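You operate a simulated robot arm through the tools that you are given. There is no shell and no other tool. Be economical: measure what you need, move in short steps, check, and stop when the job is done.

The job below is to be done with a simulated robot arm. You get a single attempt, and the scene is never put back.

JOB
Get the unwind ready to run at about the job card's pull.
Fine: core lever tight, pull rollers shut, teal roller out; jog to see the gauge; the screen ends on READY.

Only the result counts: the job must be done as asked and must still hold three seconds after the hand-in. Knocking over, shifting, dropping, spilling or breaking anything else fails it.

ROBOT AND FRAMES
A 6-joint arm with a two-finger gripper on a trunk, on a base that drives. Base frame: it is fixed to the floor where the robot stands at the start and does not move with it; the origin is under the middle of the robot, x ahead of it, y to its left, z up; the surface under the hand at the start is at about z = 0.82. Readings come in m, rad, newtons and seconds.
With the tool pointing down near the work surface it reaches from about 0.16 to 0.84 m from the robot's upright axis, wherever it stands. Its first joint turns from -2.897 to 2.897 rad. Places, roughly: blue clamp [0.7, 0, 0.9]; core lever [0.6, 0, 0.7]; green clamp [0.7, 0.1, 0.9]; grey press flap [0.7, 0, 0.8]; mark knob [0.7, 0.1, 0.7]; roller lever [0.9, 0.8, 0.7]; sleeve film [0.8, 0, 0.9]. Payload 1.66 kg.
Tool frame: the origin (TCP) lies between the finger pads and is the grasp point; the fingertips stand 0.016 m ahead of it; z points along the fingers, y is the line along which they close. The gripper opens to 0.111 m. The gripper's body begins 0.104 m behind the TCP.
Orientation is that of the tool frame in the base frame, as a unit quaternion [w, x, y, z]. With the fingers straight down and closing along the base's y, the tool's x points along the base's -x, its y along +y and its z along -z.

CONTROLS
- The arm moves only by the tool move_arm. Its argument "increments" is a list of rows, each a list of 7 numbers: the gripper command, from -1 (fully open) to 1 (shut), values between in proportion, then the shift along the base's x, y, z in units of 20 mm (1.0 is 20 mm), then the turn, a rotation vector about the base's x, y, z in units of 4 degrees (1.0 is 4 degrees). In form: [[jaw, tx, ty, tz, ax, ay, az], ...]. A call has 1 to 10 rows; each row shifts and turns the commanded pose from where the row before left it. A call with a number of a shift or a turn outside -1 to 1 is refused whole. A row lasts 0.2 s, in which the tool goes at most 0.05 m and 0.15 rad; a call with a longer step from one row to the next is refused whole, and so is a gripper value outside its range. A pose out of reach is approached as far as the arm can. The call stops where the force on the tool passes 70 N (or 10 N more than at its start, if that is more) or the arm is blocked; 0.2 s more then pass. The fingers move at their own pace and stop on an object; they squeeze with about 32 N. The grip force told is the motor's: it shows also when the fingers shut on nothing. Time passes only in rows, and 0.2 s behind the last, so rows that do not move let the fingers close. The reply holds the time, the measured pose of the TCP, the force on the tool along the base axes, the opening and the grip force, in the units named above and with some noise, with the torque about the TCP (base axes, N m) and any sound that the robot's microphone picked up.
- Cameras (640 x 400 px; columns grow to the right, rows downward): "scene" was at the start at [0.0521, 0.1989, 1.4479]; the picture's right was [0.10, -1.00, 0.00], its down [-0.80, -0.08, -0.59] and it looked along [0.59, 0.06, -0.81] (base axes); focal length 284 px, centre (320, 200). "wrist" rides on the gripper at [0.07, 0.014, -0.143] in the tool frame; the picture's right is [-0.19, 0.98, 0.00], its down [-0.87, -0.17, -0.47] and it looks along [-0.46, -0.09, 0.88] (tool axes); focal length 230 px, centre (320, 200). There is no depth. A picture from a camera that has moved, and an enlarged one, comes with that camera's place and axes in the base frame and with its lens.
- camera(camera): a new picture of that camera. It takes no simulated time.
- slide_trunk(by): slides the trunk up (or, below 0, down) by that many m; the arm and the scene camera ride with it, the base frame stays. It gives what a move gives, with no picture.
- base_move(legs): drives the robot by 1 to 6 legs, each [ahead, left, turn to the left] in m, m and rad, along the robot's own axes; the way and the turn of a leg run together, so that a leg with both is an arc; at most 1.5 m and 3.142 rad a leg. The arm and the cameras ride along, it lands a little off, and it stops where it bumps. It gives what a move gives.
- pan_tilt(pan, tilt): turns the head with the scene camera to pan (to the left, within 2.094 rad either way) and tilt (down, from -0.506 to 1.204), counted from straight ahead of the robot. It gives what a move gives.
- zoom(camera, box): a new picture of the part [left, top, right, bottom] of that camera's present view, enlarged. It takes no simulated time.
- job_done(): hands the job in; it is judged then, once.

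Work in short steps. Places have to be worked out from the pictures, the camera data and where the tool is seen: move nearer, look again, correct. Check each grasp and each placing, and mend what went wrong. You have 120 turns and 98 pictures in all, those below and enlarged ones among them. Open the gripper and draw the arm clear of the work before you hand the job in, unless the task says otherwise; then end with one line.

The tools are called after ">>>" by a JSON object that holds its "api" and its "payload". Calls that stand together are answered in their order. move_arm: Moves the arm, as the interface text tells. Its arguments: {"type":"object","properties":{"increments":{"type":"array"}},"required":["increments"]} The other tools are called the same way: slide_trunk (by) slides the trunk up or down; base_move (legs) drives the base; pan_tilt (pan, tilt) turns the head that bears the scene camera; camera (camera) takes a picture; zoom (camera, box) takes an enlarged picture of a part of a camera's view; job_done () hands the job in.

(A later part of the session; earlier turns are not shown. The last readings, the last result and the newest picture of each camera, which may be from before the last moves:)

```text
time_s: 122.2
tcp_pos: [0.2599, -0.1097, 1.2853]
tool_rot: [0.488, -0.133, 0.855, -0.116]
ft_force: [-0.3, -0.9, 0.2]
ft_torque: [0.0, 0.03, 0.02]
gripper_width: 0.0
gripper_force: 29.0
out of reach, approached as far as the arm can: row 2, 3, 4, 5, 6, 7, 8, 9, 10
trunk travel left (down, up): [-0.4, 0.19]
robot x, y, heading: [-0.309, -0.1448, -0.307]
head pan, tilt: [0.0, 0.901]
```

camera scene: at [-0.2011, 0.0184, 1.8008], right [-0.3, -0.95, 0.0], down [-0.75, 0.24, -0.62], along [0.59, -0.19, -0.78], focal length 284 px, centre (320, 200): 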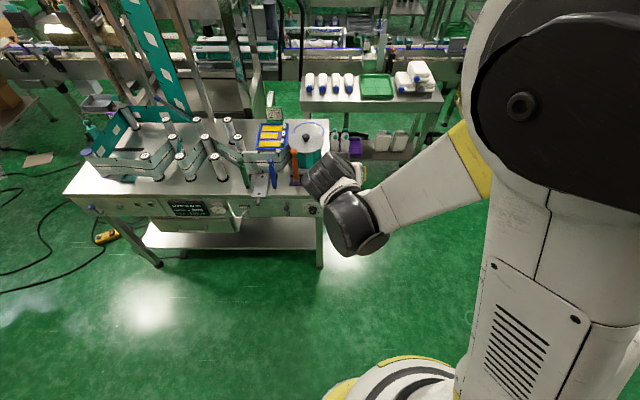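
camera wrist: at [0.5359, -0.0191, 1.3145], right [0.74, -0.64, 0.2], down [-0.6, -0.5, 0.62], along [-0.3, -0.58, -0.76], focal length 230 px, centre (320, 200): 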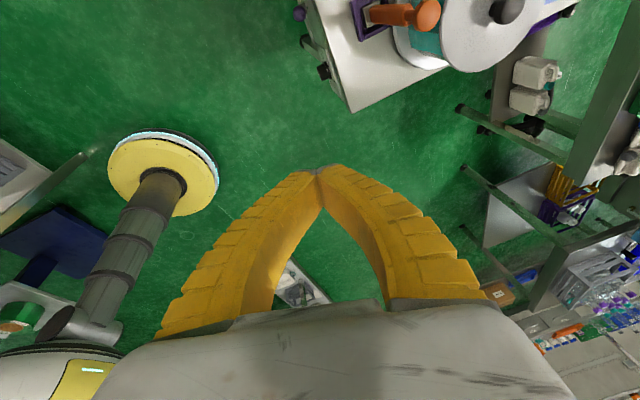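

>>> {"api": "move_arm", "payload": {"increments": [[1, 0.9, -0.3, 0, 0, 0, 0], [1, 0.9, -0.3, 0, 0, 0, 0], [1, 0.9, -0.3, 0, 0, 0, 0], [1, 0.9, -0.3, 0, 0, 0, 0], [1, 0.9, -0.3, 0, 0, 0, 1], [1, 0.9, -0.3, 0, 0, 0, 1], [1, 0.9, -0.3, 0, 0, 0, 1], [1, 0.9, -0.3, 0, 0, 0, 1], [1, 0, 0, 0, 0, 0, 1], [1, 0, 0, 0, 0, 0, 1]]}}

>>> {"api": "move_arm", "payload": {"increments": [[1, 0, 0, 0, 0.3, 0.95, 0], [1, 0, 0, 0, 0.3, 0.95, 0], [1, 0, 0, 0, 0.3, 0.95, 0], [1, 0, 0, 0, 0.3, 0.95, 0], [1, 0, 0, 0, 0.3, 0.95, 0], [1, 0, 0, 0, 0.3, 0.95, 0], [1, 0, 0, 0, 0.3, 0.95, 0], [1, 0, 0, 0, 0.3, 0.95, 0], [1, 0, 0, 0, 0.3, 0.95, 0], [1, 0, 0, 0, 0.3, 0.95, 0]]}}

>>> {"api": "camera", "payload": {"camera": "scene"}}

```text
time_s: 124.4
tcp_pos: [0.3424, -0.0596, 1.2853]
tool_rot: [0.498, -0.158, 0.846, -0.105]
ft_force: [0.1, 0.0, 0.5]
ft_torque: [0.05, -0.04, -0.03]
gripper_width: 0.0
gripper_force: 28.6
out of reach, approached as far as the arm can: row 1, 2, 3, 4, 5, 6, 7, 8, 9, 10
trunk travel left (down, up): [-0.4, 0.19]
robot x, y, heading: [-0.3101, -0.1466, -0.305]
head pan, tilt: [0.0, 0.901]
```

```text
time_s: 126.6
tcp_pos: [0.3141, 0.0268, 1.2858]
tool_rot: [0.238, -0.161, 0.955, -0.077]
ft_force: [-0.2, 0.2, -0.6]
ft_torque: [-0.01, 0.01, -0.03]
gripper_width: 0.0
gripper_force: 28.2
out of reach, approached as far as the arm can: row 1, 2, 3, 4, 5, 6, 7, 8, 9, 10
trunk travel left (down, up): [-0.4, 0.19]
robot x, y, heading: [-0.3112, -0.1457, -0.307]
head pan, tilt: [0.0, 0.901]
```

```text
33 pictures are left
camera scene: at [-0.201, 0.0186, 1.8007], right [-0.3, -0.95, 0.0], down [-0.75, 0.24, -0.62], along [0.59, -0.19, -0.78], focal length 284 px, centre (320, 200)
```

scene: 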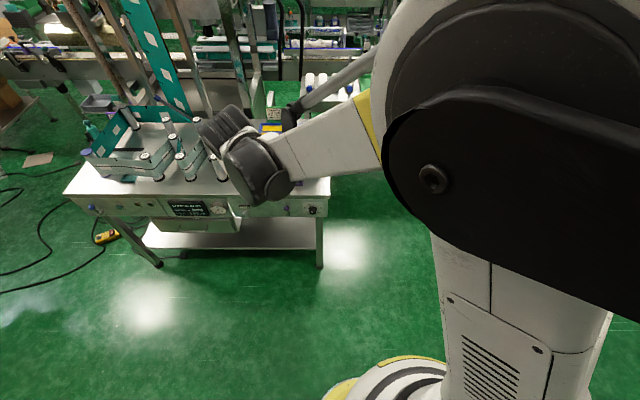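

The limit pattern fits a forearm-roll stop; I must go round over the top: tilt the tool up past level, swing left, then come down.

>>> {"api": "move_arm", "payload": {"increments": [[1, 0.2, -0.3, 0, -0.15, -0.98, -0.2], [1, 0.2, -0.3, 0, -0.15, -0.98, -0.2], [1, 0.2, -0.3, 0, -0.15, -0.98, -0.2], [1, 0.2, -0.3, 0, -0.15, -0.98, 0], [1, 0.2, -0.3, 0, -0.15, -0.98, 0], [1, 0.2, -0.3, 0, -0.15, -0.98, 0], [1, 0.2, -0.3, 0, -0.15, -0.98, 0], [1, 0.2, -0.3, 0, -0.15, -0.98, 0], [1, 0.2, 0, 0, -0.15, -0.98, 0], [1, 0.2, 0, 0, -0.15, -0.98, 0]]}}

>>> {"api": "move_arm", "payload": {"increments": [[1, 0.2, 0, 0.3, -0.15, -0.98, 0], [1, 0.2, 0, 0.3, -0.15, -0.98, 0], [1, 0.2, 0, 0.3, -0.15, -0.98, 0], [1, 0.2, 0, 0.3, -0.15, -0.98, 0], [1, 0.2, 0, 0.3, -0.15, -0.98, 0], [1, 0.2, 0, 0.3, -0.15, -0.98, 0], [1, 0.2, 0, 0, -0.15, -0.98, 0], [1, 0.2, 0, 0, -0.15, -0.98, 0]]}}

```text
time_s: 128.8
tcp_pos: [0.3525, -0.0187, 1.2864]
tool_rot: [0.537, -0.116, 0.817, -0.175]
ft_force: [-0.2, -0.5, 0.2]
ft_torque: [0.0, 0.01, 0.02]
gripper_width: 0.0
gripper_force: 28.8
trunk travel left (down, up): [-0.4, 0.19]
robot x, y, heading: [-0.3139, -0.1473, -0.307]
head pan, tilt: [0.0, 0.901]
```

```text
time_s: 130.6
tcp_pos: [0.4012, -0.0123, 1.336]
tool_rot: [0.732, -0.086, 0.634, -0.234]
ft_force: [0.5, 0.6, 0.2]
ft_torque: [0.0, 0.0, 0.02]
gripper_width: 0.0001
gripper_force: 28.6
out of reach, approached as far as the arm can: row 5, 6, 7, 8
trunk travel left (down, up): [-0.4, 0.19]
robot x, y, heading: [-0.3089, -0.1459, -0.303]
head pan, tilt: [0.0, 0.901]
```

Now above level. Swing left about vertical, then tilt down on the left side.

>>> {"api": "move_arm", "payload": {"increments": [[1, 0, 0, 0, 0, 0, 1], [1, 0, 0, 0, 0, 0, 1], [1, 0, 0, 0, 0, 0, 1], [1, 0, 0, 0, 0, 0, 1], [1, 0, 0, 0, 0, 0, 1], [1, 0, 0, 0, 0, 0, 1], [1, 0, 0, 0, 0, 0, 1], [1, 0, 0, 0, 0, 0, 1], [1, 0, 0, 0, 0, 0, 1], [1, 0, 0, 0, 0, 0, 1]]}}

>>> {"api": "move_arm", "payload": {"increments": [[1, 0, 0, 0, 0, 0, 1], [1, 0, 0, 0, 0, 0, 1], [1, 0, 0, 0, 0, 0, 1], [1, 0, 0, 0, -0.55, 0.8, 0], [1, 0, 0, 0, -0.55, 0.8, 0], [1, 0, 0, 0, -0.55, 0.8, 0], [1, 0, 0, 0, -0.55, 0.8, 0], [1, 0, 0, 0, -0.55, 0.8, 0], [1, 0, 0, 0, -0.55, 0.8, 0], [1, 0, 0, 0, -0.55, 0.8, 0]]}}

```text
time_s: 132.8
tcp_pos: [0.415, -0.0076, 1.3574]
tool_rot: [0.78, -0.253, 0.572, -0.022]
ft_force: [-0.6, -0.4, 0.2]
ft_torque: [0.01, 0.0, 0.01]
gripper_width: 0.0
gripper_force: 28.6
out of reach, approached as far as the arm can: row 1, 2, 3, 5, 6, 8
trunk travel left (down, up): [-0.4, 0.19]
robot x, y, heading: [-0.3101, -0.1445, -0.305]
head pan, tilt: [0.0, 0.901]
```

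```text
time_s: 135.0
tcp_pos: [0.4153, -0.0079, 1.3582]
tool_rot: [0.609, -0.395, 0.686, 0.046]
ft_force: [-0.1, -0.1, -0.1]
ft_torque: [-0.02, -0.04, 0.0]
gripper_width: 0.0
gripper_force: 28.3
trunk travel left (down, up): [-0.4, 0.19]
robot x, y, heading: [-0.3136, -0.1466, -0.31]
head pan, tilt: [0.0, 0.901]
```

Past the singular point with no limit reported. Continue tilting down.

>>> {"api": "move_arm", "payload": {"increments": [[1, 0, 0, 0, -0.56, 0.82, 0], [1, 0, 0, 0, -0.56, 0.82, 0], [1, 0, 0, 0, -0.56, 0.82, 0], [1, 0, 0, 0, -0.56, 0.82, 0], [1, 0, 0, 0, -0.56, 0.82, 0], [1, 0, 0, 0, -0.56, 0.82, 0], [1, 0, 0, 0, -0.56, 0.82, 0], [1, 0, 0, 0, -0.56, 0.82, 0], [1, 0, 0, 0, -0.56, 0.82, 0], [1, 0, 0, 0, -0.56, 0.82, 0]]}}

>>> {"api": "move_arm", "payload": {"increments": [[1, 0, 0, 0, -0.56, 0.82, 0], [1, 0, 0, 0, -0.56, 0.82, 0], [1, 0, 0, 0, -0.56, 0.82, 0], [1, 0, 0, 0, -0.56, 0.82, 0], [1, 0, 0, 0, -0.56, 0.82, 0], [1, 0, 0, 0, -0.56, 0.82, 0], [1, 0, 0, 0, -0.56, 0.82, 0], [1, 0, 0, 0, -0.56, 0.82, 0], [1, 0, 0, 0, -0.4, 0.6, 0]]}}

>>> {"api": "camera", "payload": {"camera": "scene"}}

```text
time_s: 137.2
tcp_pos: [0.4155, -0.0076, 1.3579]
tool_rot: [0.304, -0.476, 0.825, 0.023]
ft_force: [-0.6, 0.1, -0.6]
ft_torque: [-0.02, -0.02, 0.02]
gripper_width: 0.0003
gripper_force: 28.4
trunk travel left (down, up): [-0.4, 0.19]
robot x, y, heading: [-0.3136, -0.1472, -0.302]
head pan, tilt: [0.0, 0.901]
```

```text
time_s: 139.2
tcp_pos: [0.419, -0.053, 1.3587]
tool_rot: [0.098, -0.498, 0.855, 0.107]
ft_force: [0.2, 0.0, -0.3]
ft_torque: [-0.01, 0.0, 0.03]
gripper_width: 0.0
gripper_force: 28.4
out of reach, approached as far as the arm can: row 2, 3, 4, 5, 6, 7, 9
trunk travel left (down, up): [-0.4, 0.19]
robot x, y, heading: [-0.3132, -0.1456, -0.301]
head pan, tilt: [0.0, 0.901]
```

```text
32 pictures are left
camera scene: at [-0.2009, 0.0182, 1.8008], right [-0.3, -0.95, 0.0], down [-0.75, 0.24, -0.62], along [0.59, -0.19, -0.78], focal length 284 px, centre (320, 200)
```

scene: 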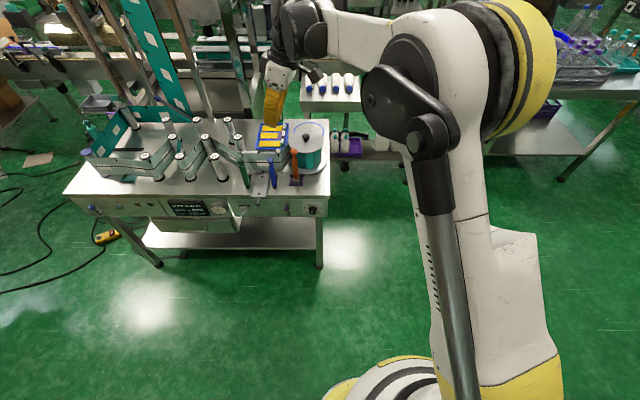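

Tool-down is barred both ways in this wrist branch, but a forward-tilted tool (as used at the levers) works, and suits gripping the dancer's ball knob too. I return to a forward tilt near the robot's centre line.

>>> {"api": "move_arm", "payload": {"increments": [[1, -0.2, -0.7, 0, -0.382, -0.88, -0.282], [1, -0.2, -0.7, 0, -0.382, -0.88, -0.282], [1, -0.2, -0.7, 0, -0.382, -0.88, -0.282], [1, -0.2, -0.7, 0, -0.382, -0.88, -0.282], [1, -0.2, -0.7, 0, -0.382, -0.88, -0.282], [1, -0.2, -0.7, 0, -0.382, -0.88, -0.282], [1, -0.2, -0.7, 0, -0.382, -0.88, -0.282], [1, -0.2, -0.7, 0, -0.382, -0.88, -0.282], [1, -0.2, -0.7, 0, -0.382, -0.88, -0.282], [1, -0.2, -0.7, 0, -0.382, -0.88, -0.282]]}}

>>> {"api": "move_arm", "payload": {"increments": [[1, -0.2, -0.7, 0, -0.382, -0.88, -0.282], [1, -0.2, -0.7, 0, -0.382, -0.88, -0.282], [1, -0.2, -0.7, 0, -0.382, -0.88, -0.282], [1, -0.2, -0.7, 0, -0.382, -0.88, -0.282], [1, -0.2, -0.7, 0, -0.382, -0.88, -0.282], [1, -0.2, -0.7, 0, -0.382, -0.88, -0.282], [1, -0.2, -0.7, 0, -0.382, -0.88, -0.282], [1, -0.2, -0.7, 0, -0.382, -0.88, -0.282]]}}

```text
time_s: 141.4
tcp_pos: [0.3719, -0.2423, 1.3577]
tool_rot: [0.317, -0.448, 0.828, -0.116]
ft_force: [-0.7, 0.2, -0.6]
ft_torque: [-0.04, -0.03, 0.03]
gripper_width: 0.0
gripper_force: 28.2
out of reach, approached as far as the arm can: row 2, 3, 4, 5, 6, 7, 8, 9, 10
trunk travel left (down, up): [-0.4, 0.19]
robot x, y, heading: [-0.3078, -0.1485, -0.304]
head pan, tilt: [0.0, 0.901]
```

```text
time_s: 143.2
tcp_pos: [0.3402, -0.3597, 1.3583]
tool_rot: [0.444, -0.368, 0.744, -0.337]
ft_force: [-0.1, 0.1, 0.4]
ft_torque: [0.01, 0.01, 0.01]
gripper_width: 0.0
gripper_force: 28.5
out of reach, approached as far as the arm can: row 1
trunk travel left (down, up): [-0.4, 0.19]
robot x, y, heading: [-0.3105, -0.1499, -0.309]
head pan, tilt: [0.0, 0.901]
```

Direction is right; now unroll about the tool axis by ~56° so the fingers close horizontally.

>>> {"api": "move_arm", "payload": {"increments": [[1, 0, 0, 0, 0.909, -0.175, -0.378], [1, 0, 0, 0, 0.909, -0.175, -0.378], [1, 0, 0, 0, 0.909, -0.175, -0.378], [1, 0, 0, 0, 0.909, -0.175, -0.378], [1, 0, 0, 0, 0.909, -0.175, -0.378], [1, 0, 0, 0, 0.909, -0.175, -0.378], [1, 0, 0, 0, 0.909, -0.175, -0.378], [1, 0, 0, 0, 0.909, -0.175, -0.378], [1, 0, 0, 0, 0.909, -0.175, -0.378], [1, 0, 0, 0, 0.909, -0.175, -0.378]]}}

>>> {"api": "move_arm", "payload": {"increments": [[1, 0, 0, -0.6, 0.909, -0.175, -0.378], [1, 0, 0, -0.6, 0.909, -0.175, -0.378], [1, 0, 0, -0.6, 0.909, -0.175, -0.378], [1, 0, 0, -0.6, 0.909, -0.175, -0.378], [1, 0, 0, -0.6, 0, 0, -1], [1, 0, 0, -0.6, 0, 0, -0.7], [1, 0, 0, -0.6, 0.308, 0.951, 0], [1, 0, 0, -0.6, 0.308, 0.951, 0], [1, 0, 0, -0.6, 0.308, 0.951, 0], [1, 0, 0, -0.6, 0.308, 0.951, 0]]}}

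```text
time_s: 145.4
tcp_pos: [0.34, -0.3586, 1.358]
tool_rot: [0.533, -0.091, 0.825, -0.164]
ft_force: [0.3, -0.5, -0.7]
ft_torque: [0.01, 0.02, -0.01]
gripper_width: 0.0
gripper_force: 28.2
trunk travel left (down, up): [-0.4, 0.19]
robot x, y, heading: [-0.3103, -0.1463, -0.306]
head pan, tilt: [0.0, 0.901]
```

```text
time_s: 147.6
tcp_pos: [0.3057, -0.4341, 1.2368]
tool_rot: [0.429, 0.076, 0.896, -0.084]
ft_force: [-0.9, 1.1, -0.4]
ft_torque: [0.05, 0.03, 0.04]
gripper_width: 0.0
gripper_force: 28.2
out of reach, approached as far as the arm can: row 5, 6, 7, 8, 9, 10
trunk travel left (down, up): [-0.4, 0.19]
robot x, y, heading: [-0.3096, -0.1498, -0.308]
head pan, tilt: [0.0, 0.901]
```

Orientation recovered (52° forward tilt). Drive left along the bench and in closer, to stand in front of the dancer.

>>> {"api": "base_move", "payload": {"legs": [[0.08, 0.68, 0], [0, 0.68, 0], [0.22, 0, 0]]}}

>>> {"api": "camera", "payload": {"camera": "scene"}}

>>> {"api": "camera", "payload": {"camera": "wrist"}}

```text
time_s: 154.2
tcp_pos: [0.7677, 0.7782, 1.2373]
tool_rot: [0.431, 0.075, 0.895, -0.086]
ft_force: [-0.2, 0.7, 0.0]
ft_torque: [-0.04, -0.01, -0.05]
gripper_width: 0.0001
gripper_force: 28.5
trunk travel left (down, up): [-0.4, 0.19]
robot x, y, heading: [0.1552, 1.059, -0.31]
head pan, tilt: [0.0, 0.901]
stopped in leg 2: the robot was blocked; the commanded pose is now the measured one
```

```text
31 pictures are left
camera scene: at [0.2617, 1.2285, 1.8005], right [-0.3, -0.95, 0.0], down [-0.75, 0.23, -0.62], along [0.59, -0.19, -0.78], focal length 284 px, centre (320, 200)
```

scene: 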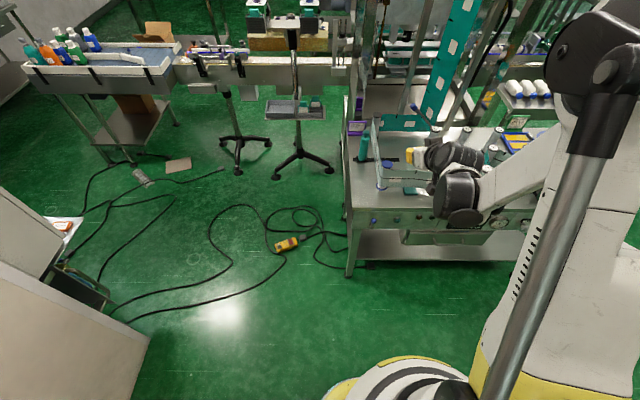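

```text
30 pictures are left
camera wrist: at [0.6193, 0.8261, 1.2705], right [0.32, 0.94, 0.06], down [0.14, -0.11, 0.98], along [0.94, -0.31, -0.17], focal length 230 px, centre (320, 200)
```

wrist: 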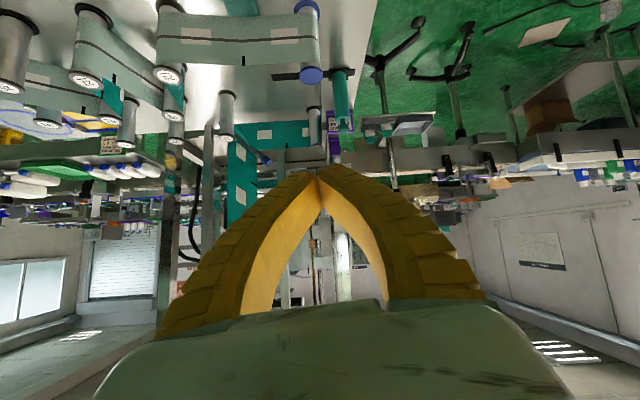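

Stopped by something at the left rear (as before), but the sideways position is right. Now drive forward 0.3 m.

>>> {"api": "base_move", "payload": {"legs": [[0.3, 0, 0]]}}

>>> {"api": "camera", "payload": {"camera": "scene"}}

>>> {"api": "camera", "payload": {"camera": "wrist"}}

```text
time_s: 156.3
tcp_pos: [1.0611, 0.6847, 1.2369]
tool_rot: [0.43, 0.074, 0.896, -0.084]
ft_force: [-0.7, 0.0, -0.4]
ft_torque: [-0.02, 0.01, -0.02]
gripper_width: 0.0
gripper_force: 29.1
trunk travel left (down, up): [-0.4, 0.19]
robot x, y, heading: [0.4421, 0.9688, -0.302]
head pan, tilt: [0.0, 0.901]
```

```text
29 pictures are left
camera scene: at [0.5536, 1.1336, 1.8007], right [-0.3, -0.95, 0.0], down [-0.75, 0.23, -0.62], along [0.59, -0.19, -0.78], focal length 284 px, centre (320, 200)
```

scene: 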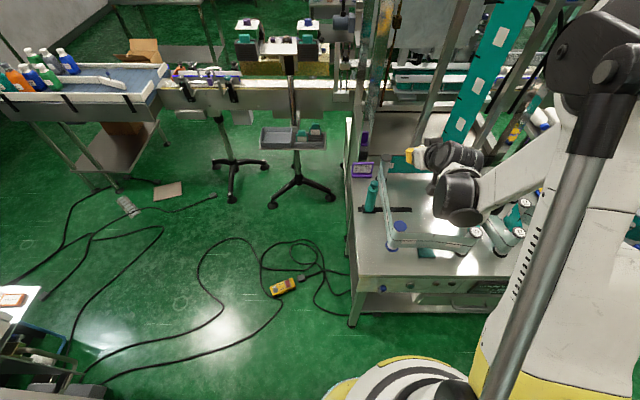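

```text
28 pictures are left
camera wrist: at [0.9123, 0.7329, 1.27], right [0.32, 0.95, 0.06], down [0.14, -0.11, 0.98], along [0.94, -0.3, -0.17], focal length 230 px, centre (320, 200)
```

wrist: 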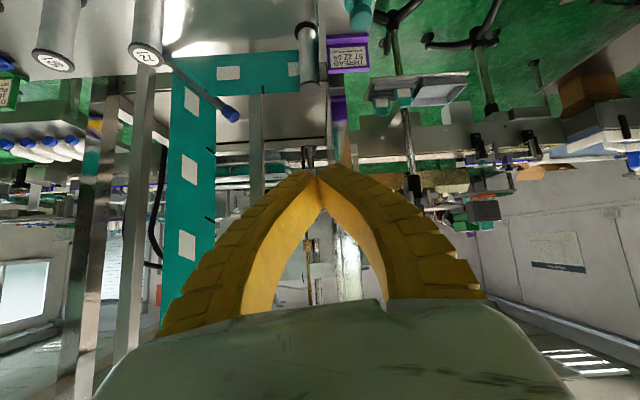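

The dancer's ball knob is at about (1.178, 0.720, 0.985) from both cameras. Lower the trunk a bit, line up left-right, and check before closing in.

>>> {"api": "slide_trunk", "payload": {"by": -0.115}}

>>> {"api": "move_arm", "payload": {"increments": [[-0.2, 0.27, 0.83, -0.7, 0, 0, 0], [-0.2, 0.27, 0.83, -0.7, 0, 0, 0], [-0.2, 0.27, 0.83, -0.7, 0, 0, 0], [-0.2, 0.27, 0.83, -0.7, 0, 0, 0], [-0.2, 0, 0, 0, 0, 0, 0]]}}

>>> {"api": "camera", "payload": {"camera": "wrist"}}

>>> {"api": "zoom", "payload": {"camera": "scene", "box": [330, 100, 490, 200]}}

```text
time_s: 157.8
tcp_pos: [1.0612, 0.6845, 1.1229]
tool_rot: [0.431, 0.074, 0.896, -0.084]
ft_force: [-0.5, -0.1, 0.1]
ft_torque: [0.01, 0.0, 0.0]
gripper_width: 0.0003
gripper_force: 28.7
trunk travel left (down, up): [-0.285, 0.305]
robot x, y, heading: [0.4471, 0.9617, -0.308]
head pan, tilt: [0.0, 0.901]
```

```text
time_s: 158.9
tcp_pos: [1.06, 0.7074, 1.0663]
tool_rot: [0.435, 0.068, 0.895, -0.075]
ft_force: [0.4, -0.4, 0.0]
ft_torque: [0.01, 0.0, 0.0]
gripper_width: 0.0685
gripper_force: 1.8
out of reach, approached as far as the arm can: row 1, 2, 3, 4
trunk travel left (down, up): [-0.285, 0.305]
robot x, y, heading: [0.4446, 0.9687, -0.306]
head pan, tilt: [0.0, 0.901]
```

```text
27 pictures are left
camera wrist: at [0.9092, 0.7522, 1.0979], right [0.3, 0.95, 0.08], down [0.14, -0.12, 0.98], along [0.94, -0.29, -0.17], focal length 230 px, centre (320, 200)
```

wrist: 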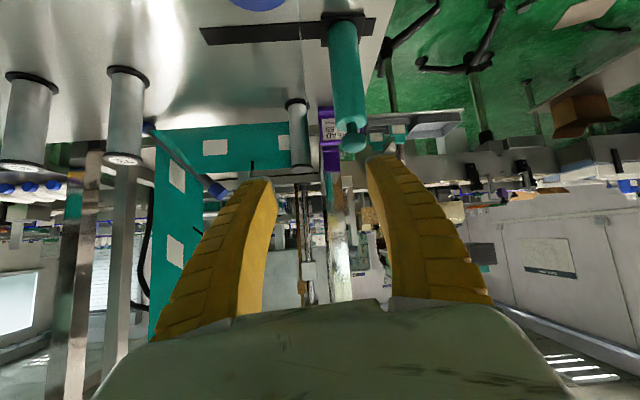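

```text
4.00 times, centred on (410, 150) of scene
camera zoom: at [0.5522, 1.1338, 1.6858], right [-0.3, -0.95, 0.0], down [-0.75, 0.23, -0.62], along [0.59, -0.19, -0.78], focal length 1135 px, centre (-40, 400)
```

zoom: 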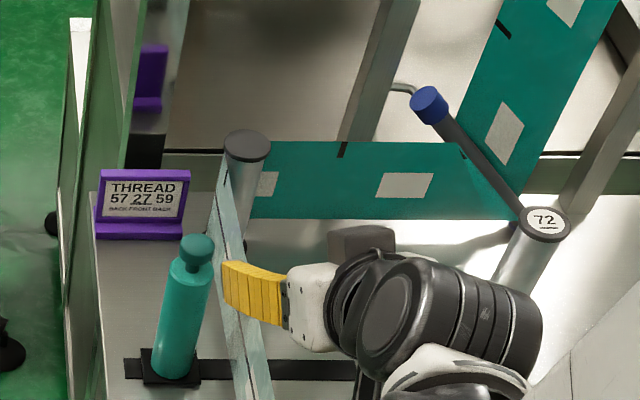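

The knob is confirmed near (1.177, 0.717, 0.98). Move left first at this height, then advance.

>>> {"api": "move_arm", "payload": {"increments": [[-0.2, 0.3, 0.85, 0.2, 0, 0, 0], [-0.2, 0.3, 0.85, 0.2, 0, 0, 0], [-0.2, 0.5, 0.5, 0, 0, 0, 0], [-0.2, 0.8, -0.26, -0.3, 0, 0, 0], [-0.2, 0.8, -0.26, -0.5, 0, 0, 0], [-0.2, 0.8, -0.26, -0.5, 0, 0, 0]]}}

>>> {"api": "camera", "payload": {"camera": "wrist"}}

```text
time_s: 160.3
tcp_pos: [1.0997, 0.6745, 1.0478]
tool_rot: [0.433, 0.073, 0.895, -0.081]
ft_force: [0.3, 0.5, -0.6]
ft_torque: [0.0, -0.01, -0.02]
gripper_width: 0.0685
gripper_force: 1.8
out of reach, approached as far as the arm can: row 1, 2, 3, 4, 5, 6
trunk travel left (down, up): [-0.285, 0.305]
robot x, y, heading: [0.4433, 0.9683, -0.306]
head pan, tilt: [0.0, 0.901]
```

```text
25 pictures are left
camera wrist: at [0.9494, 0.7217, 1.0803], right [0.31, 0.95, 0.07], down [0.14, -0.12, 0.98], along [0.94, -0.3, -0.17], focal length 230 px, centre (320, 200)
```

wrist: 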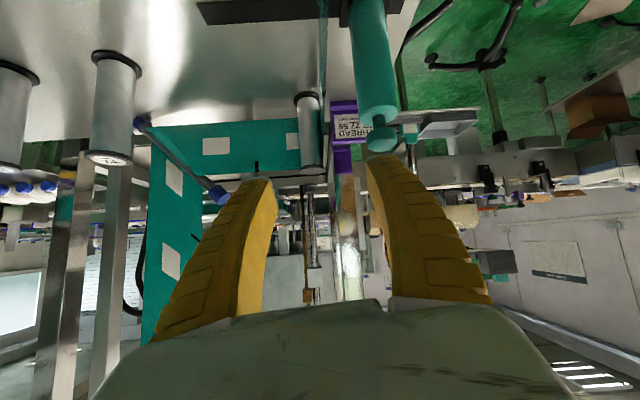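

The arm won't go further left here, so shift the base left by 0.07 m instead.

>>> {"api": "base_move", "payload": {"legs": [[0, 0.068, 0]]}}

>>> {"api": "camera", "payload": {"camera": "wrist"}}

```text
time_s: 161.4
tcp_pos: [1.1191, 0.7412, 1.0489]
tool_rot: [0.433, 0.071, 0.895, -0.08]
ft_force: [1.3, 1.4, 0.5]
ft_torque: [-0.04, 0.0, -0.06]
gripper_width: 0.0682
gripper_force: 1.1
trunk travel left (down, up): [-0.285, 0.305]
robot x, y, heading: [0.4674, 1.031, -0.307]
head pan, tilt: [0.0, 0.901]
```

```text
24 pictures are left
camera wrist: at [0.9697, 0.7882, 1.0806], right [0.31, 0.95, 0.07], down [0.14, -0.12, 0.98], along [0.94, -0.3, -0.17], focal length 230 px, centre (320, 200)
```

wrist: 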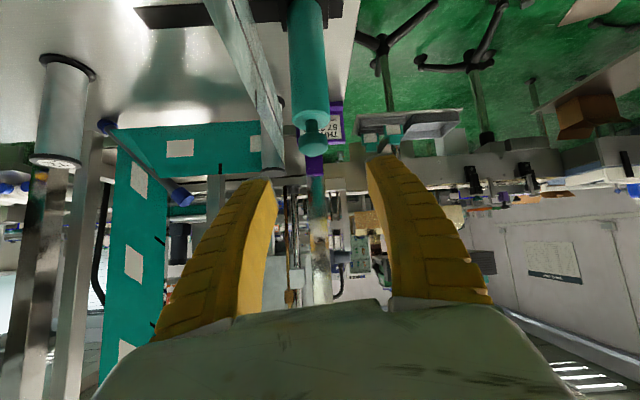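

Centred on the knob. Advance and lower onto it, then close.

>>> {"api": "move_arm", "payload": {"increments": [[-0.2, 0.74, -0.27, -0.85, 0, 0, 0], [-0.2, 0.74, -0.27, -0.85, 0, 0, 0], [-0.2, 0.74, -0.27, -0.85, 0, 0, 0], [-0.2, 0.74, -0.27, -0.85, 0, 0, 0], [-0.2, 0, 0, 0, 0, 0, 0]]}}

>>> {"api": "camera", "payload": {"camera": "wrist"}}

```text
time_s: 162.6
tcp_pos: [1.1767, 0.7179, 0.9799]
tool_rot: [0.434, 0.071, 0.895, -0.078]
ft_force: [-0.5, 1.0, 0.3]
ft_torque: [0.01, 0.01, -0.01]
gripper_width: 0.0685
gripper_force: 1.6
trunk travel left (down, up): [-0.285, 0.305]
robot x, y, heading: [0.4604, 1.0316, -0.303]
head pan, tilt: [0.0, 0.901]
```

```text
23 pictures are left
camera wrist: at [1.0263, 0.764, 1.0121], right [0.31, 0.95, 0.07], down [0.14, -0.12, 0.98], along [0.94, -0.29, -0.17], focal length 230 px, centre (320, 200)
```

wrist: 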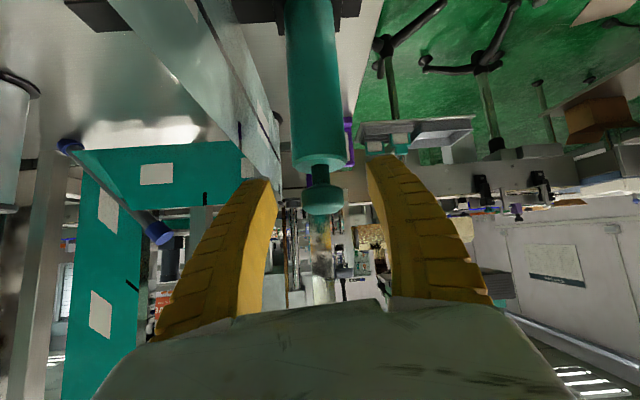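

Knob between the pads. Close and grip it.

>>> {"api": "move_arm", "payload": {"increments": [[1, 0, 0, 0, 0, 0, 0], [1, 0, 0, 0, 0, 0, 0], [1, 0, 0, 0, 0, 0, 0]]}}

>>> {"api": "move_arm", "payload": {"increments": [[1, -0.154, -0.475, 0, 0, 0, 0], [1, -0.154, -0.475, 0, 0, 0, 0], [1, -0.154, -0.475, 0, 0, 0, 0], [1, -0.154, -0.475, 0, 0, 0, 0]]}}

>>> {"api": "camera", "payload": {"camera": "wrist"}}

```text
time_s: 163.4
tcp_pos: [1.1772, 0.7175, 0.9804]
tool_rot: [0.434, 0.07, 0.895, -0.077]
ft_force: [-0.4, 5.4, -5.1]
ft_torque: [-0.06, -0.12, -0.16]
gripper_width: 0.025
gripper_force: 33.9
trunk travel left (down, up): [-0.285, 0.305]
robot x, y, heading: [0.4623, 1.0337, -0.301]
head pan, tilt: [0.0, 0.901]
```

```text
time_s: 164.4
tcp_pos: [1.164, 0.6779, 0.9807]
tool_rot: [0.433, 0.072, 0.895, -0.08]
ft_force: [-8.6, -5.1, -9.2]
ft_torque: [0.1, -0.06, -0.24]
gripper_width: 0.0246
gripper_force: 34.1
trunk travel left (down, up): [-0.285, 0.305]
robot x, y, heading: [0.4644, 1.0317, -0.301]
head pan, tilt: [0.0, 0.901]
```

```text
22 pictures are left
camera wrist: at [1.0144, 0.7249, 1.0125], right [0.31, 0.95, 0.07], down [0.14, -0.12, 0.98], along [0.94, -0.3, -0.17], focal length 230 px, centre (320, 200)
```

wrist: 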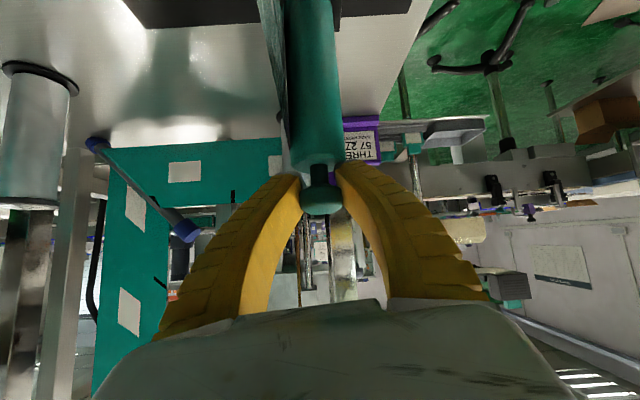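

The dancer slides easily with the hand. Continue right along the slot.

>>> {"api": "move_arm", "payload": {"increments": [[1, -0.154, -0.475, 0, 0, 0, 0], [1, -0.154, -0.475, 0, 0, 0, 0], [1, -0.154, -0.475, 0, 0, 0, 0], [1, -0.154, -0.475, 0, 0, 0, 0], [1, 0, 0, 0, 0, 0, 0]]}}

>>> {"api": "zoom", "payload": {"camera": "scene", "box": [310, 90, 530, 290]}}

```text
time_s: 165.6
tcp_pos: [1.1529, 0.6431, 0.9807]
tool_rot: [0.433, 0.072, 0.895, -0.08]
ft_force: [-9.8, -3.4, -10.4]
ft_torque: [0.09, 0.17, -0.27]
gripper_width: 0.0247
gripper_force: 33.9
trunk travel left (down, up): [-0.285, 0.305]
robot x, y, heading: [0.4644, 1.0311, -0.308]
head pan, tilt: [0.0, 0.901]
```

```text
2.00 times, centred on (420, 190) of scene
camera zoom: at [0.5729, 1.1981, 1.6859], right [-0.3, -0.95, 0.0], down [-0.75, 0.23, -0.62], along [0.59, -0.19, -0.78], focal length 568 px, centre (120, 220)
```

zoom: 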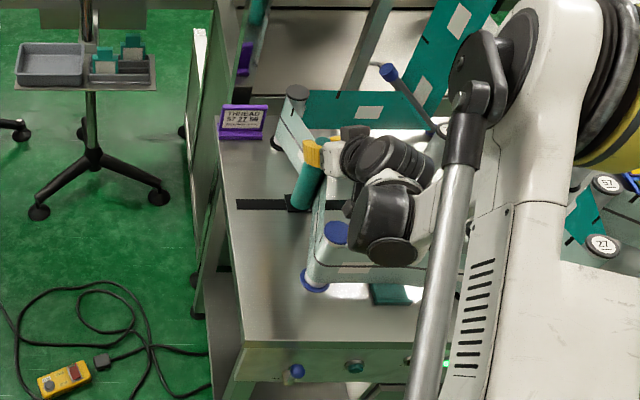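

The web now wraps the dancer, and a green lamp seems lit. Zoom in on the panel.

>>> {"api": "zoom", "payload": {"camera": "scene", "box": [430, 250, 530, 300]}}

```text
6.40 times, centred on (480, 275) of scene
camera zoom: at [0.5729, 1.1981, 1.6859], right [-0.3, -0.95, 0.0], down [-0.75, 0.23, -0.62], along [0.59, -0.19, -0.78], focal length 1816 px, centre (-704, -280)
```

zoom: 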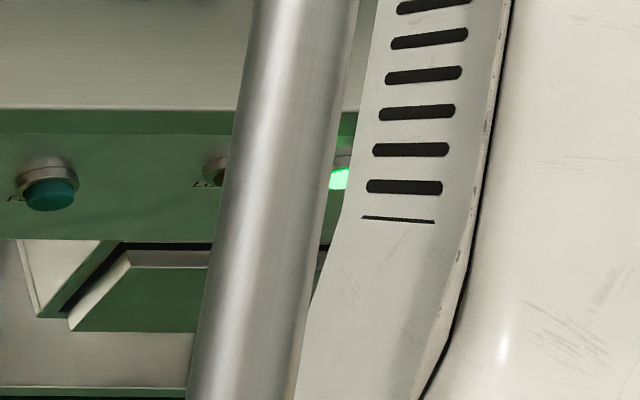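

RUN lamp is lit. Move 15 mm further for margin, then release the knob and back off along the tool axis.

>>> {"api": "move_arm", "payload": {"increments": [[1, -0.115, -0.356, 0, 0, 0, 0], [1, -0.115, -0.356, 0, 0, 0, 0], [1, 0, 0, 0, 0, 0, 0], [-0.2, 0, 0, 0, 0, 0, 0], [-0.2, 0, 0, 0, 0, 0, 0], [-0.2, -0.74, 0.24, 0.65, 0, 0, 0], [-0.2, -0.74, 0.24, 0.65, 0, 0, 0], [-0.2, -0.74, 0.24, 0.65, 0, 0, 0], [-0.2, -0.74, 0.24, 0.65, 0, 0, 0], [-0.2, -0.74, 0.24, 0.65, 0, 0, 0]]}}

>>> {"api": "camera", "payload": {"camera": "wrist"}}

```text
time_s: 167.8
tcp_pos: [1.0757, 0.6528, 1.0459]
tool_rot: [0.433, 0.072, 0.895, -0.08]
ft_force: [0.5, 0.5, 0.2]
ft_torque: [-0.03, -0.02, 0.0]
gripper_width: 0.0685
gripper_force: 1.2
trunk travel left (down, up): [-0.285, 0.305]
robot x, y, heading: [0.4607, 1.0343, -0.302]
head pan, tilt: [0.0, 0.901]
```

```text
19 pictures are left
camera wrist: at [0.9259, 0.6996, 1.0781], right [0.31, 0.95, 0.07], down [0.14, -0.12, 0.98], along [0.94, -0.3, -0.17], focal length 230 px, centre (320, 200)
```

wrist: 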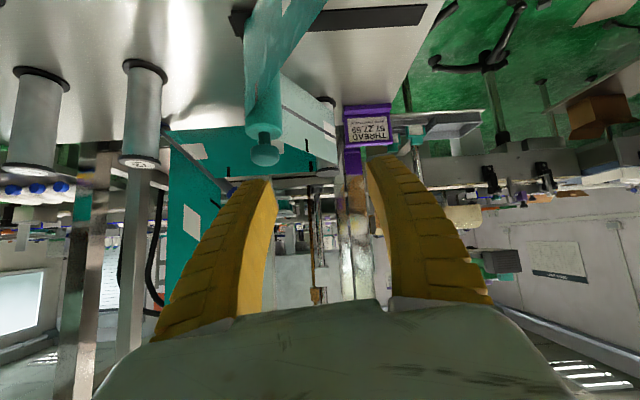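

The dancer slid itself to the inner end of its slot and stays. Raise up, back off and read the screen and gauge.

>>> {"api": "slide_trunk", "payload": {"by": 0.2}}

>>> {"api": "base_move", "payload": {"legs": [[-0.26, 0, 0], [0, -0.3, 0]]}}

>>> {"api": "camera", "payload": {"camera": "scene"}}

```text
time_s: 169.9
tcp_pos: [1.0767, 0.6513, 1.2464]
tool_rot: [0.432, 0.072, 0.895, -0.08]
ft_force: [0.6, 1.0, -0.4]
ft_torque: [-0.01, 0.02, 0.04]
gripper_width: 0.0685
gripper_force: 0.7
trunk travel left (down, up): [-0.485, 0.105]
robot x, y, heading: [0.4688, 1.0298, -0.303]
head pan, tilt: [0.0, 0.901]
```

```text
time_s: 173.5
tcp_pos: [0.7326, 0.4436, 1.2456]
tool_rot: [0.433, 0.073, 0.895, -0.08]
ft_force: [-0.3, -0.3, -0.2]
ft_torque: [-0.04, -0.04, 0.02]
gripper_width: 0.0684
gripper_force: 1.8
trunk travel left (down, up): [-0.485, 0.105]
robot x, y, heading: [0.1175, 0.8245, -0.306]
head pan, tilt: [0.0, 0.901]
```

```text
18 pictures are left
camera scene: at [0.2302, 0.9901, 1.8859], right [-0.3, -0.95, 0.0], down [-0.75, 0.24, -0.62], along [0.59, -0.19, -0.78], focal length 284 px, centre (320, 200)
```

scene: 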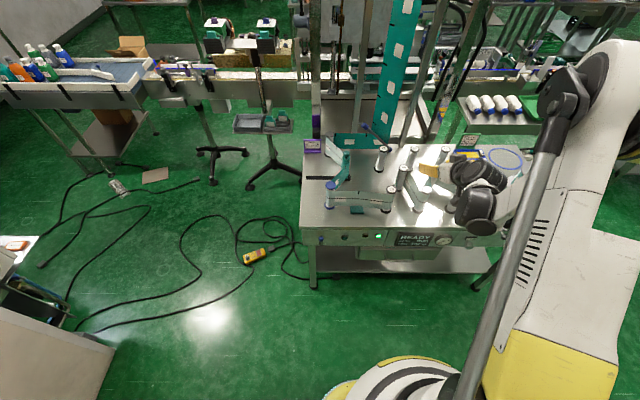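

>>> {"api": "zoom", "payload": {"camera": "scene", "box": [380, 222, 460, 254]}}

>>> {"api": "zoom", "payload": {"camera": "scene", "box": [290, 130, 450, 250]}}

```text
8.00 times, centred on (420, 238) of scene
camera zoom: at [0.2302, 0.9901, 1.8859], right [-0.3, -0.95, 0.0], down [-0.75, 0.24, -0.62], along [0.59, -0.19, -0.78], focal length 2270 px, centre (-480, -104)
```

zoom: 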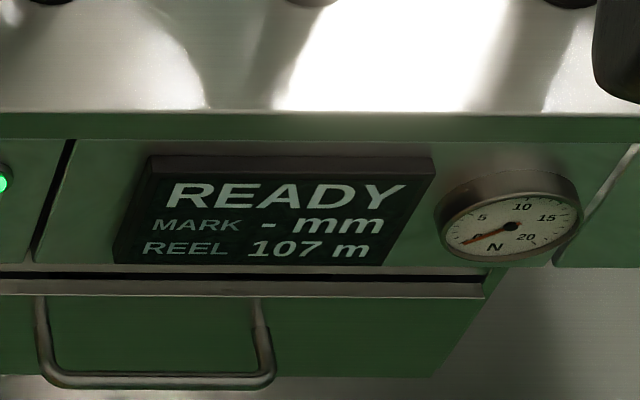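

```text
3.33 times, centred on (370, 190) of scene
camera zoom: at [0.2302, 0.9901, 1.8859], right [-0.3, -0.95, 0.0], down [-0.75, 0.24, -0.62], along [0.59, -0.19, -0.78], focal length 946 px, centre (153, 233)
```

zoom: 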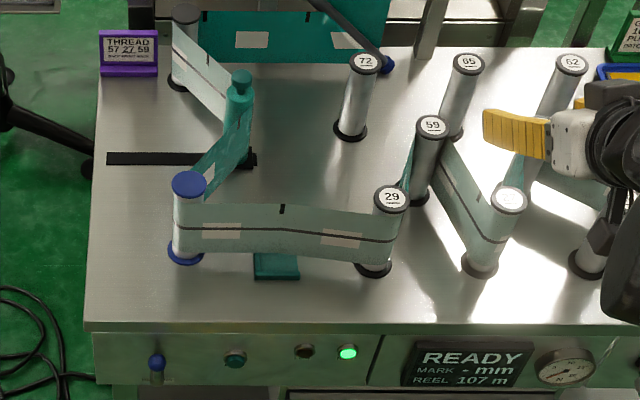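

READY shows, and the gauge rests at 0 when stopped. I'll jog with the FEED button at about (0.853, 0.672, 0.731) and watch the gauge with the wrist camera. First position the base and lower the trunk.

>>> {"api": "base_move", "payload": {"legs": [[-0.03, 0.09, 0]]}}

>>> {"api": "slide_trunk", "payload": {"by": -0.4}}

>>> {"api": "slide_trunk", "payload": {"by": -0.085}}

>>> {"api": "move_arm", "payload": {"increments": [[1, 0.2, 0.9, 0, 0, 0, -0.5], [1, 0.2, 0.9, 0, 0, 0, -0.5], [1, 0.2, 0.9, 0, 0, 0, -0.5], [1, 0.2, 0.9, 0, 0, 0, -0.5], [1, 0.2, 0.9, 0, 0, 0, -0.5], [1, 0.2, 0.9, 0, 0, 0, -0.5]]}}

>>> {"api": "camera", "payload": {"camera": "wrist"}}

```text
time_s: 174.6
tcp_pos: [0.7317, 0.5397, 1.2453]
tool_rot: [0.432, 0.072, 0.895, -0.08]
ft_force: [0.4, 0.3, 0.7]
ft_torque: [0.0, 0.0, -0.02]
gripper_width: 0.0685
gripper_force: 1.1
trunk travel left (down, up): [-0.485, 0.105]
robot x, y, heading: [0.1171, 0.9194, -0.305]
head pan, tilt: [0.0, 0.901]
```

```text
time_s: 178.4
tcp_pos: [0.733, 0.538, 0.8457]
tool_rot: [0.433, 0.073, 0.895, -0.081]
ft_force: [0.5, -0.3, 0.3]
ft_torque: [-0.03, 0.03, 0.02]
gripper_width: 0.0684
gripper_force: 1.0
trunk travel left (down, up): [-0.085, 0.505]
robot x, y, heading: [0.1209, 0.9198, -0.303]
head pan, tilt: [0.0, 0.901]
```

```text
time_s: 179.6
tcp_pos: [0.7328, 0.5391, 0.7601]
tool_rot: [0.433, 0.072, 0.895, -0.08]
ft_force: [0.5, -0.1, 0.0]
ft_torque: [0.0, -0.04, -0.03]
gripper_width: 0.0686
gripper_force: 1.2
trunk travel left (down, up): [0.0, 0.59]
robot x, y, heading: [0.1212, 0.92, -0.302]
head pan, tilt: [0.0, 0.901]
```

```text
time_s: 181.0
tcp_pos: [0.7237, 0.5858, 0.7607]
tool_rot: [0.437, 0.136, 0.884, -0.094]
ft_force: [-0.6, -0.2, 0.0]
ft_torque: [0.02, -0.03, 0.0]
gripper_width: 0.0
gripper_force: 28.7
out of reach, approached as far as the arm can: row 3, 4, 5, 6
trunk travel left (down, up): [0.0, 0.59]
robot x, y, heading: [0.1198, 0.9205, -0.307]
head pan, tilt: [0.0, 0.901]
```

```text
15 pictures are left
camera wrist: at [0.58, 0.6507, 0.7906], right [0.43, 0.9, 0.11], down [0.09, -0.16, 0.98], along [0.9, -0.41, -0.15], focal length 230 px, centre (320, 200)
```

wrist: 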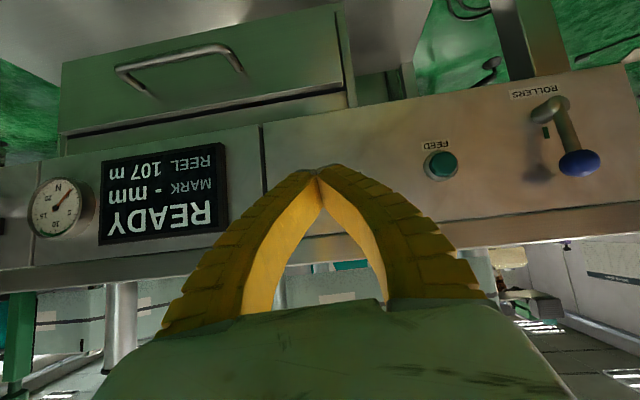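

FEED confirmed at (0.853, 0.671, 0.731); the gauge and screen are also in view. Shift the base left so the tip lines up.

>>> {"api": "base_move", "payload": {"legs": [[0.03, 0.0, 0], [0, 0.122, 0]]}}

```text
time_s: 182.7
tcp_pos: [0.7883, 0.6918, 0.7612]
tool_rot: [0.439, 0.135, 0.883, -0.093]
ft_force: [1.2, 0.1, 0.3]
ft_torque: [-0.02, 0.0, 0.06]
gripper_width: 0.0
gripper_force: 29.1
trunk travel left (down, up): [0.0, 0.59]
robot x, y, heading: [0.1851, 1.0256, -0.301]
head pan, tilt: [0.0, 0.901]
```

Lower to button height and advance to press it.

>>> {"api": "move_arm", "payload": {"increments": [[1, 0.3, -0.1, -0.8, 0, 0, 0], [1, 0.3, -0.1, -0.7, 0, 0, 0], [1, 0.5, -0.16, 0, 0, 0, 0], [1, 0.5, -0.16, 0, 0, 0, 0], [1, 0.3, -0.1, 0, 0, 0, 0]]}}

>>> {"api": "camera", "payload": {"camera": "wrist"}}

```text
time_s: 183.9
tcp_pos: [0.831, 0.674, 0.7356]
tool_rot: [0.44, 0.133, 0.884, -0.089]
ft_force: [-3.3, 1.2, -1.9]
ft_torque: [0.01, 0.03, 0.02]
gripper_width: 0.0
gripper_force: 28.2
out of reach, approached as far as the arm can: row 1, 2
trunk travel left (down, up): [0.0, 0.59]
robot x, y, heading: [0.1867, 1.0257, -0.303]
head pan, tilt: [0.0, 0.901]
heard: click
```

```text
14 pictures are left
camera wrist: at [0.6869, 0.7375, 0.765], right [0.42, 0.9, 0.11], down [0.09, -0.16, 0.98], along [0.9, -0.4, -0.15], focal length 230 px, centre (320, 200)
```

wrist: 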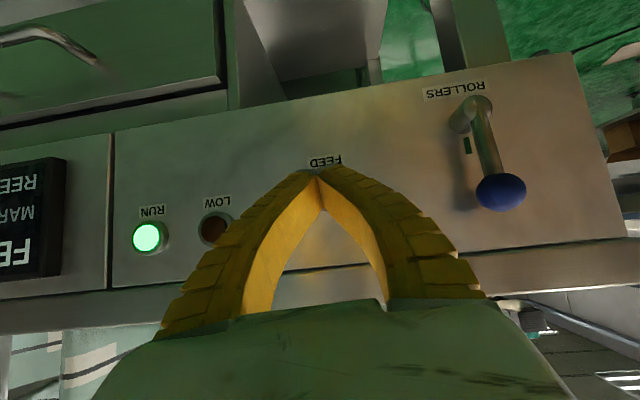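

Click heard and the screen shows "FE…". While pressed, look at the gauge with the scene camera.

>>> {"api": "camera", "payload": {"camera": "scene"}}

```text
13 pictures are left
camera scene: at [0.2931, 1.1916, 1.4008], right [-0.3, -0.95, 0.0], down [-0.75, 0.23, -0.62], along [0.59, -0.19, -0.78], focal length 284 px, centre (320, 200)
```

scene: 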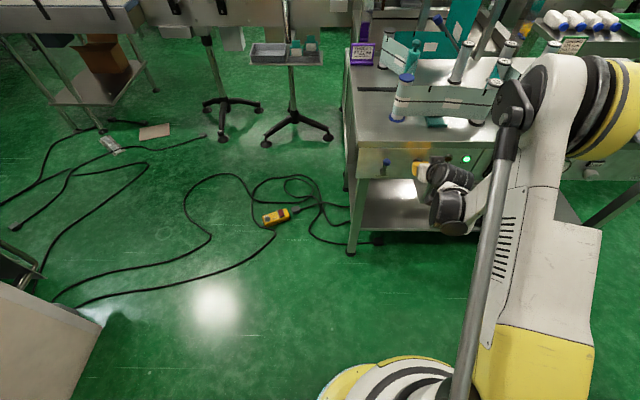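

The gauge is hidden behind the arm. I'll yaw the tool right about its tip while keeping the button pressed so the wrist camera catches the gauge.

>>> {"api": "move_arm", "payload": {"increments": [[1, 0, 0, 0, 0, 0, -1], [1, 0, 0, 0, 0, 0, -1], [1, 0, 0, 0, 0, 0, -1], [1, 0.1, 0, 0, 0, 0, -1], [1, 0.1, 0, 0, 0, 0, -1]]}}

>>> {"api": "camera", "payload": {"camera": "wrist"}}

```text
time_s: 185.1
tcp_pos: [0.8228, 0.657, 0.7355]
tool_rot: [0.444, 0.157, 0.878, -0.091]
ft_force: [-1.3, -0.5, 2.0]
ft_torque: [0.02, -0.05, 0.03]
gripper_width: 0.0
gripper_force: 28.6
out of reach, approached as far as the arm can: row 1, 2, 3, 4, 5
trunk travel left (down, up): [0.0, 0.59]
robot x, y, heading: [0.1846, 1.0271, -0.305]
head pan, tilt: [0.0, 0.901]
```

```text
12 pictures are left
camera wrist: at [0.6808, 0.7261, 0.7634], right [0.46, 0.88, 0.13], down [0.07, -0.18, 0.98], along [0.89, -0.44, -0.14], focal length 230 px, centre (320, 200)
```

wrist: 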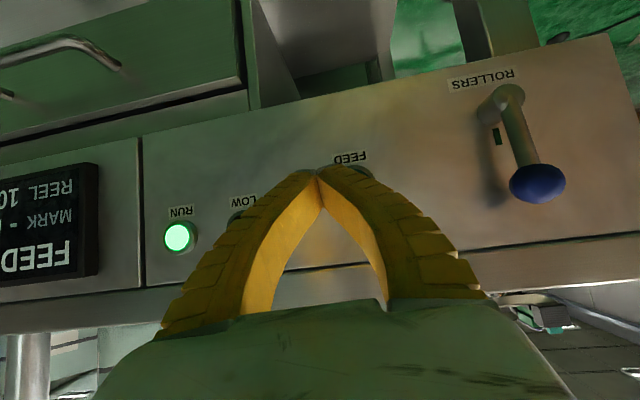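

Back off quickly and look whether the feed is still running with the gauge in view.

>>> {"api": "move_arm", "payload": {"increments": [[1, -0.9, -0.2, 0, 0, 0, 0], [1, -0.9, -0.6, 0, 0, 0, 0], [1, -0.5, -0.9, 0, 0, 0, 0]]}}

>>> {"api": "camera", "payload": {"camera": "wrist"}}

```text
time_s: 185.9
tcp_pos: [0.7771, 0.6241, 0.7356]
tool_rot: [0.445, 0.156, 0.877, -0.091]
ft_force: [0.6, -0.4, -0.6]
ft_torque: [0.0, 0.02, -0.02]
gripper_width: 0.0003
gripper_force: 28.9
trunk travel left (down, up): [0.0, 0.59]
robot x, y, heading: [0.1862, 1.0213, -0.303]
head pan, tilt: [0.0, 0.901]
```

```text
11 pictures are left
camera wrist: at [0.6357, 0.6935, 0.7638], right [0.45, 0.88, 0.13], down [0.07, -0.18, 0.98], along [0.89, -0.44, -0.14], focal length 230 px, centre (320, 200)
```

wrist: 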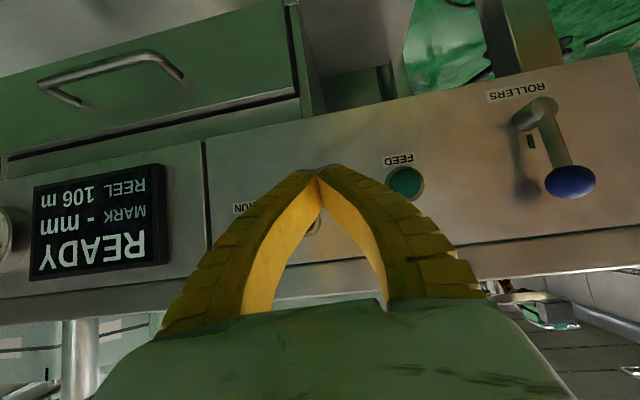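

FEED stops on release. To press it with the gauge in the wrist view, I'll turn the whole robot about 25° right, standing further left. Raise the trunk first, then drive.

>>> {"api": "slide_trunk", "payload": {"by": 0.4}}

>>> {"api": "base_move", "payload": {"legs": [[0.142, 0, 0], [0, 0.343, 0], [0, 0, -0.447]]}}

```text
time_s: 189.8
tcp_pos: [0.7779, 0.6244, 1.1356]
tool_rot: [0.444, 0.156, 0.878, -0.091]
ft_force: [-0.2, 0.9, -0.3]
ft_torque: [0.03, 0.02, -0.01]
gripper_width: 0.0002
gripper_force: 28.5
trunk travel left (down, up): [-0.4, 0.19]
robot x, y, heading: [0.1821, 1.0265, -0.304]
head pan, tilt: [0.0, 0.901]
```

```text
time_s: 194.2
tcp_pos: [0.7832, 0.6865, 1.1352]
tool_rot: [0.413, 0.345, 0.821, -0.187]
ft_force: [-0.6, 0.4, -0.6]
ft_torque: [-0.01, 0.01, 0.0]
gripper_width: 0.0
gripper_force: 28.0
trunk travel left (down, up): [-0.4, 0.19]
robot x, y, heading: [0.4205, 1.2993, -0.746]
head pan, tilt: [0.0, 0.901]
```

Placed as planned. Lower the trunk, then press FEED again along the panel normal.

>>> {"api": "slide_trunk", "payload": {"by": -0.4}}

>>> {"api": "move_arm", "payload": {"increments": [[1, 0.2, 0.62, -0.2, 0, 0, 0], [1, 0.62, -0.2, 0, 0, 0, 0], [1, 0.62, -0.2, 0, 0, 0, 0], [1, 0.62, -0.2, 0, 0, 0, 0], [1, 0.35, -0.11, 0, 0, 0, 0]]}}

>>> {"api": "camera", "payload": {"camera": "wrist"}}

```text
time_s: 198.0
tcp_pos: [0.7841, 0.6876, 0.7364]
tool_rot: [0.413, 0.345, 0.822, -0.186]
ft_force: [0.2, -0.1, 0.7]
ft_torque: [0.0, 0.0, -0.02]
gripper_width: 0.0002
gripper_force: 28.9
trunk travel left (down, up): [0.0, 0.59]
robot x, y, heading: [0.4174, 1.3024, -0.742]
head pan, tilt: [0.0, 0.901]
```

```text
time_s: 199.2
tcp_pos: [0.8321, 0.6822, 0.7334]
tool_rot: [0.413, 0.345, 0.822, -0.187]
ft_force: [-6.0, 5.1, 1.4]
ft_torque: [-0.02, -0.05, 0.09]
gripper_width: 0.0001
gripper_force: 29.0
out of reach, approached as far as the arm can: row 1
trunk travel left (down, up): [0.0, 0.59]
robot x, y, heading: [0.4232, 1.3028, -0.748]
head pan, tilt: [0.0, 0.901]
heard: click
```

```text
10 pictures are left
camera wrist: at [0.7333, 0.8055, 0.7616], right [0.79, 0.6, 0.13], down [-0.02, -0.19, 0.98], along [0.61, -0.78, -0.14], focal length 230 px, centre (320, 200)
```

wrist: 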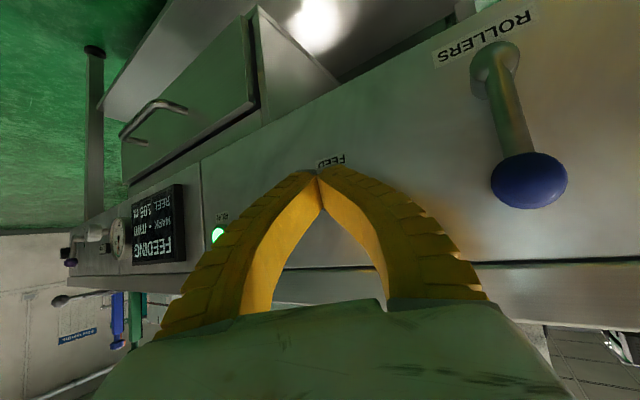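

FEEDING, and the gauge is in view at left. Zoom on it while the button is held.

>>> {"api": "zoom", "payload": {"camera": "wrist", "box": [98, 215, 138, 265]}}

```text
8.00 times, centred on (118, 240) of wrist
camera zoom: at [0.7333, 0.8055, 0.7616], right [0.79, 0.6, 0.13], down [-0.02, -0.19, 0.98], along [0.61, -0.78, -0.14], focal length 1841 px, centre (1936, -120)
```

zoom: 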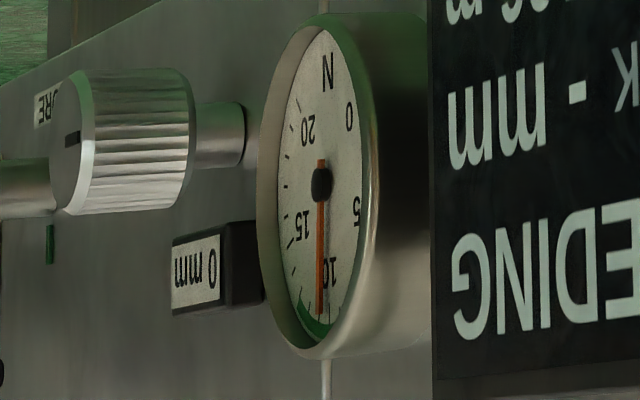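

While feeding the gauge reads about 9 N (dial ~4.5), a bit over the card's 8 N, so the dial should come back to 4.0. Release, raise, and drive back to the brake.

>>> {"api": "move_arm", "payload": {"increments": [[1, -0.8, 0.26, 0, 0, 0, 0], [1, -0.8, 0.26, 0, 0, 0, 0], [1, -0.5, 0.16, 0, 0, 0, 0]]}}

>>> {"api": "slide_trunk", "payload": {"by": 0.4}}

>>> {"api": "base_move", "payload": {"legs": [[0, 0, 0.443], [0, -0.4, 0], [-0.15, 0, 0], [0, -0.78, 0]]}}

```text
time_s: 200.0
tcp_pos: [0.7905, 0.6957, 0.7343]
tool_rot: [0.413, 0.345, 0.822, -0.187]
ft_force: [0.1, -0.5, 0.7]
ft_torque: [0.0, 0.0, 0.0]
gripper_width: 0.0001
gripper_force: 28.8
trunk travel left (down, up): [0.0, 0.59]
robot x, y, heading: [0.4161, 1.3018, -0.746]
head pan, tilt: [0.0, 0.901]
```

```text
time_s: 203.8
tcp_pos: [0.7908, 0.6957, 1.1342]
tool_rot: [0.413, 0.344, 0.822, -0.186]
ft_force: [-0.2, 0.1, 0.6]
ft_torque: [0.0, -0.06, -0.01]
gripper_width: 0.0
gripper_force: 28.5
trunk travel left (down, up): [-0.4, 0.19]
robot x, y, heading: [0.418, 1.306, -0.748]
head pan, tilt: [0.0, 0.901]
```

```text
time_s: 212.4
tcp_pos: [0.5049, -0.1857, 1.1341]
tool_rot: [0.444, 0.162, 0.876, -0.094]
ft_force: [0.0, 0.5, -0.5]
ft_torque: [-0.01, 0.01, 0.03]
gripper_width: 0.0001
gripper_force: 28.9
trunk travel left (down, up): [-0.4, 0.19]
robot x, y, heading: [-0.0855, 0.213, -0.313]
head pan, tilt: [0.0, 0.901]
```

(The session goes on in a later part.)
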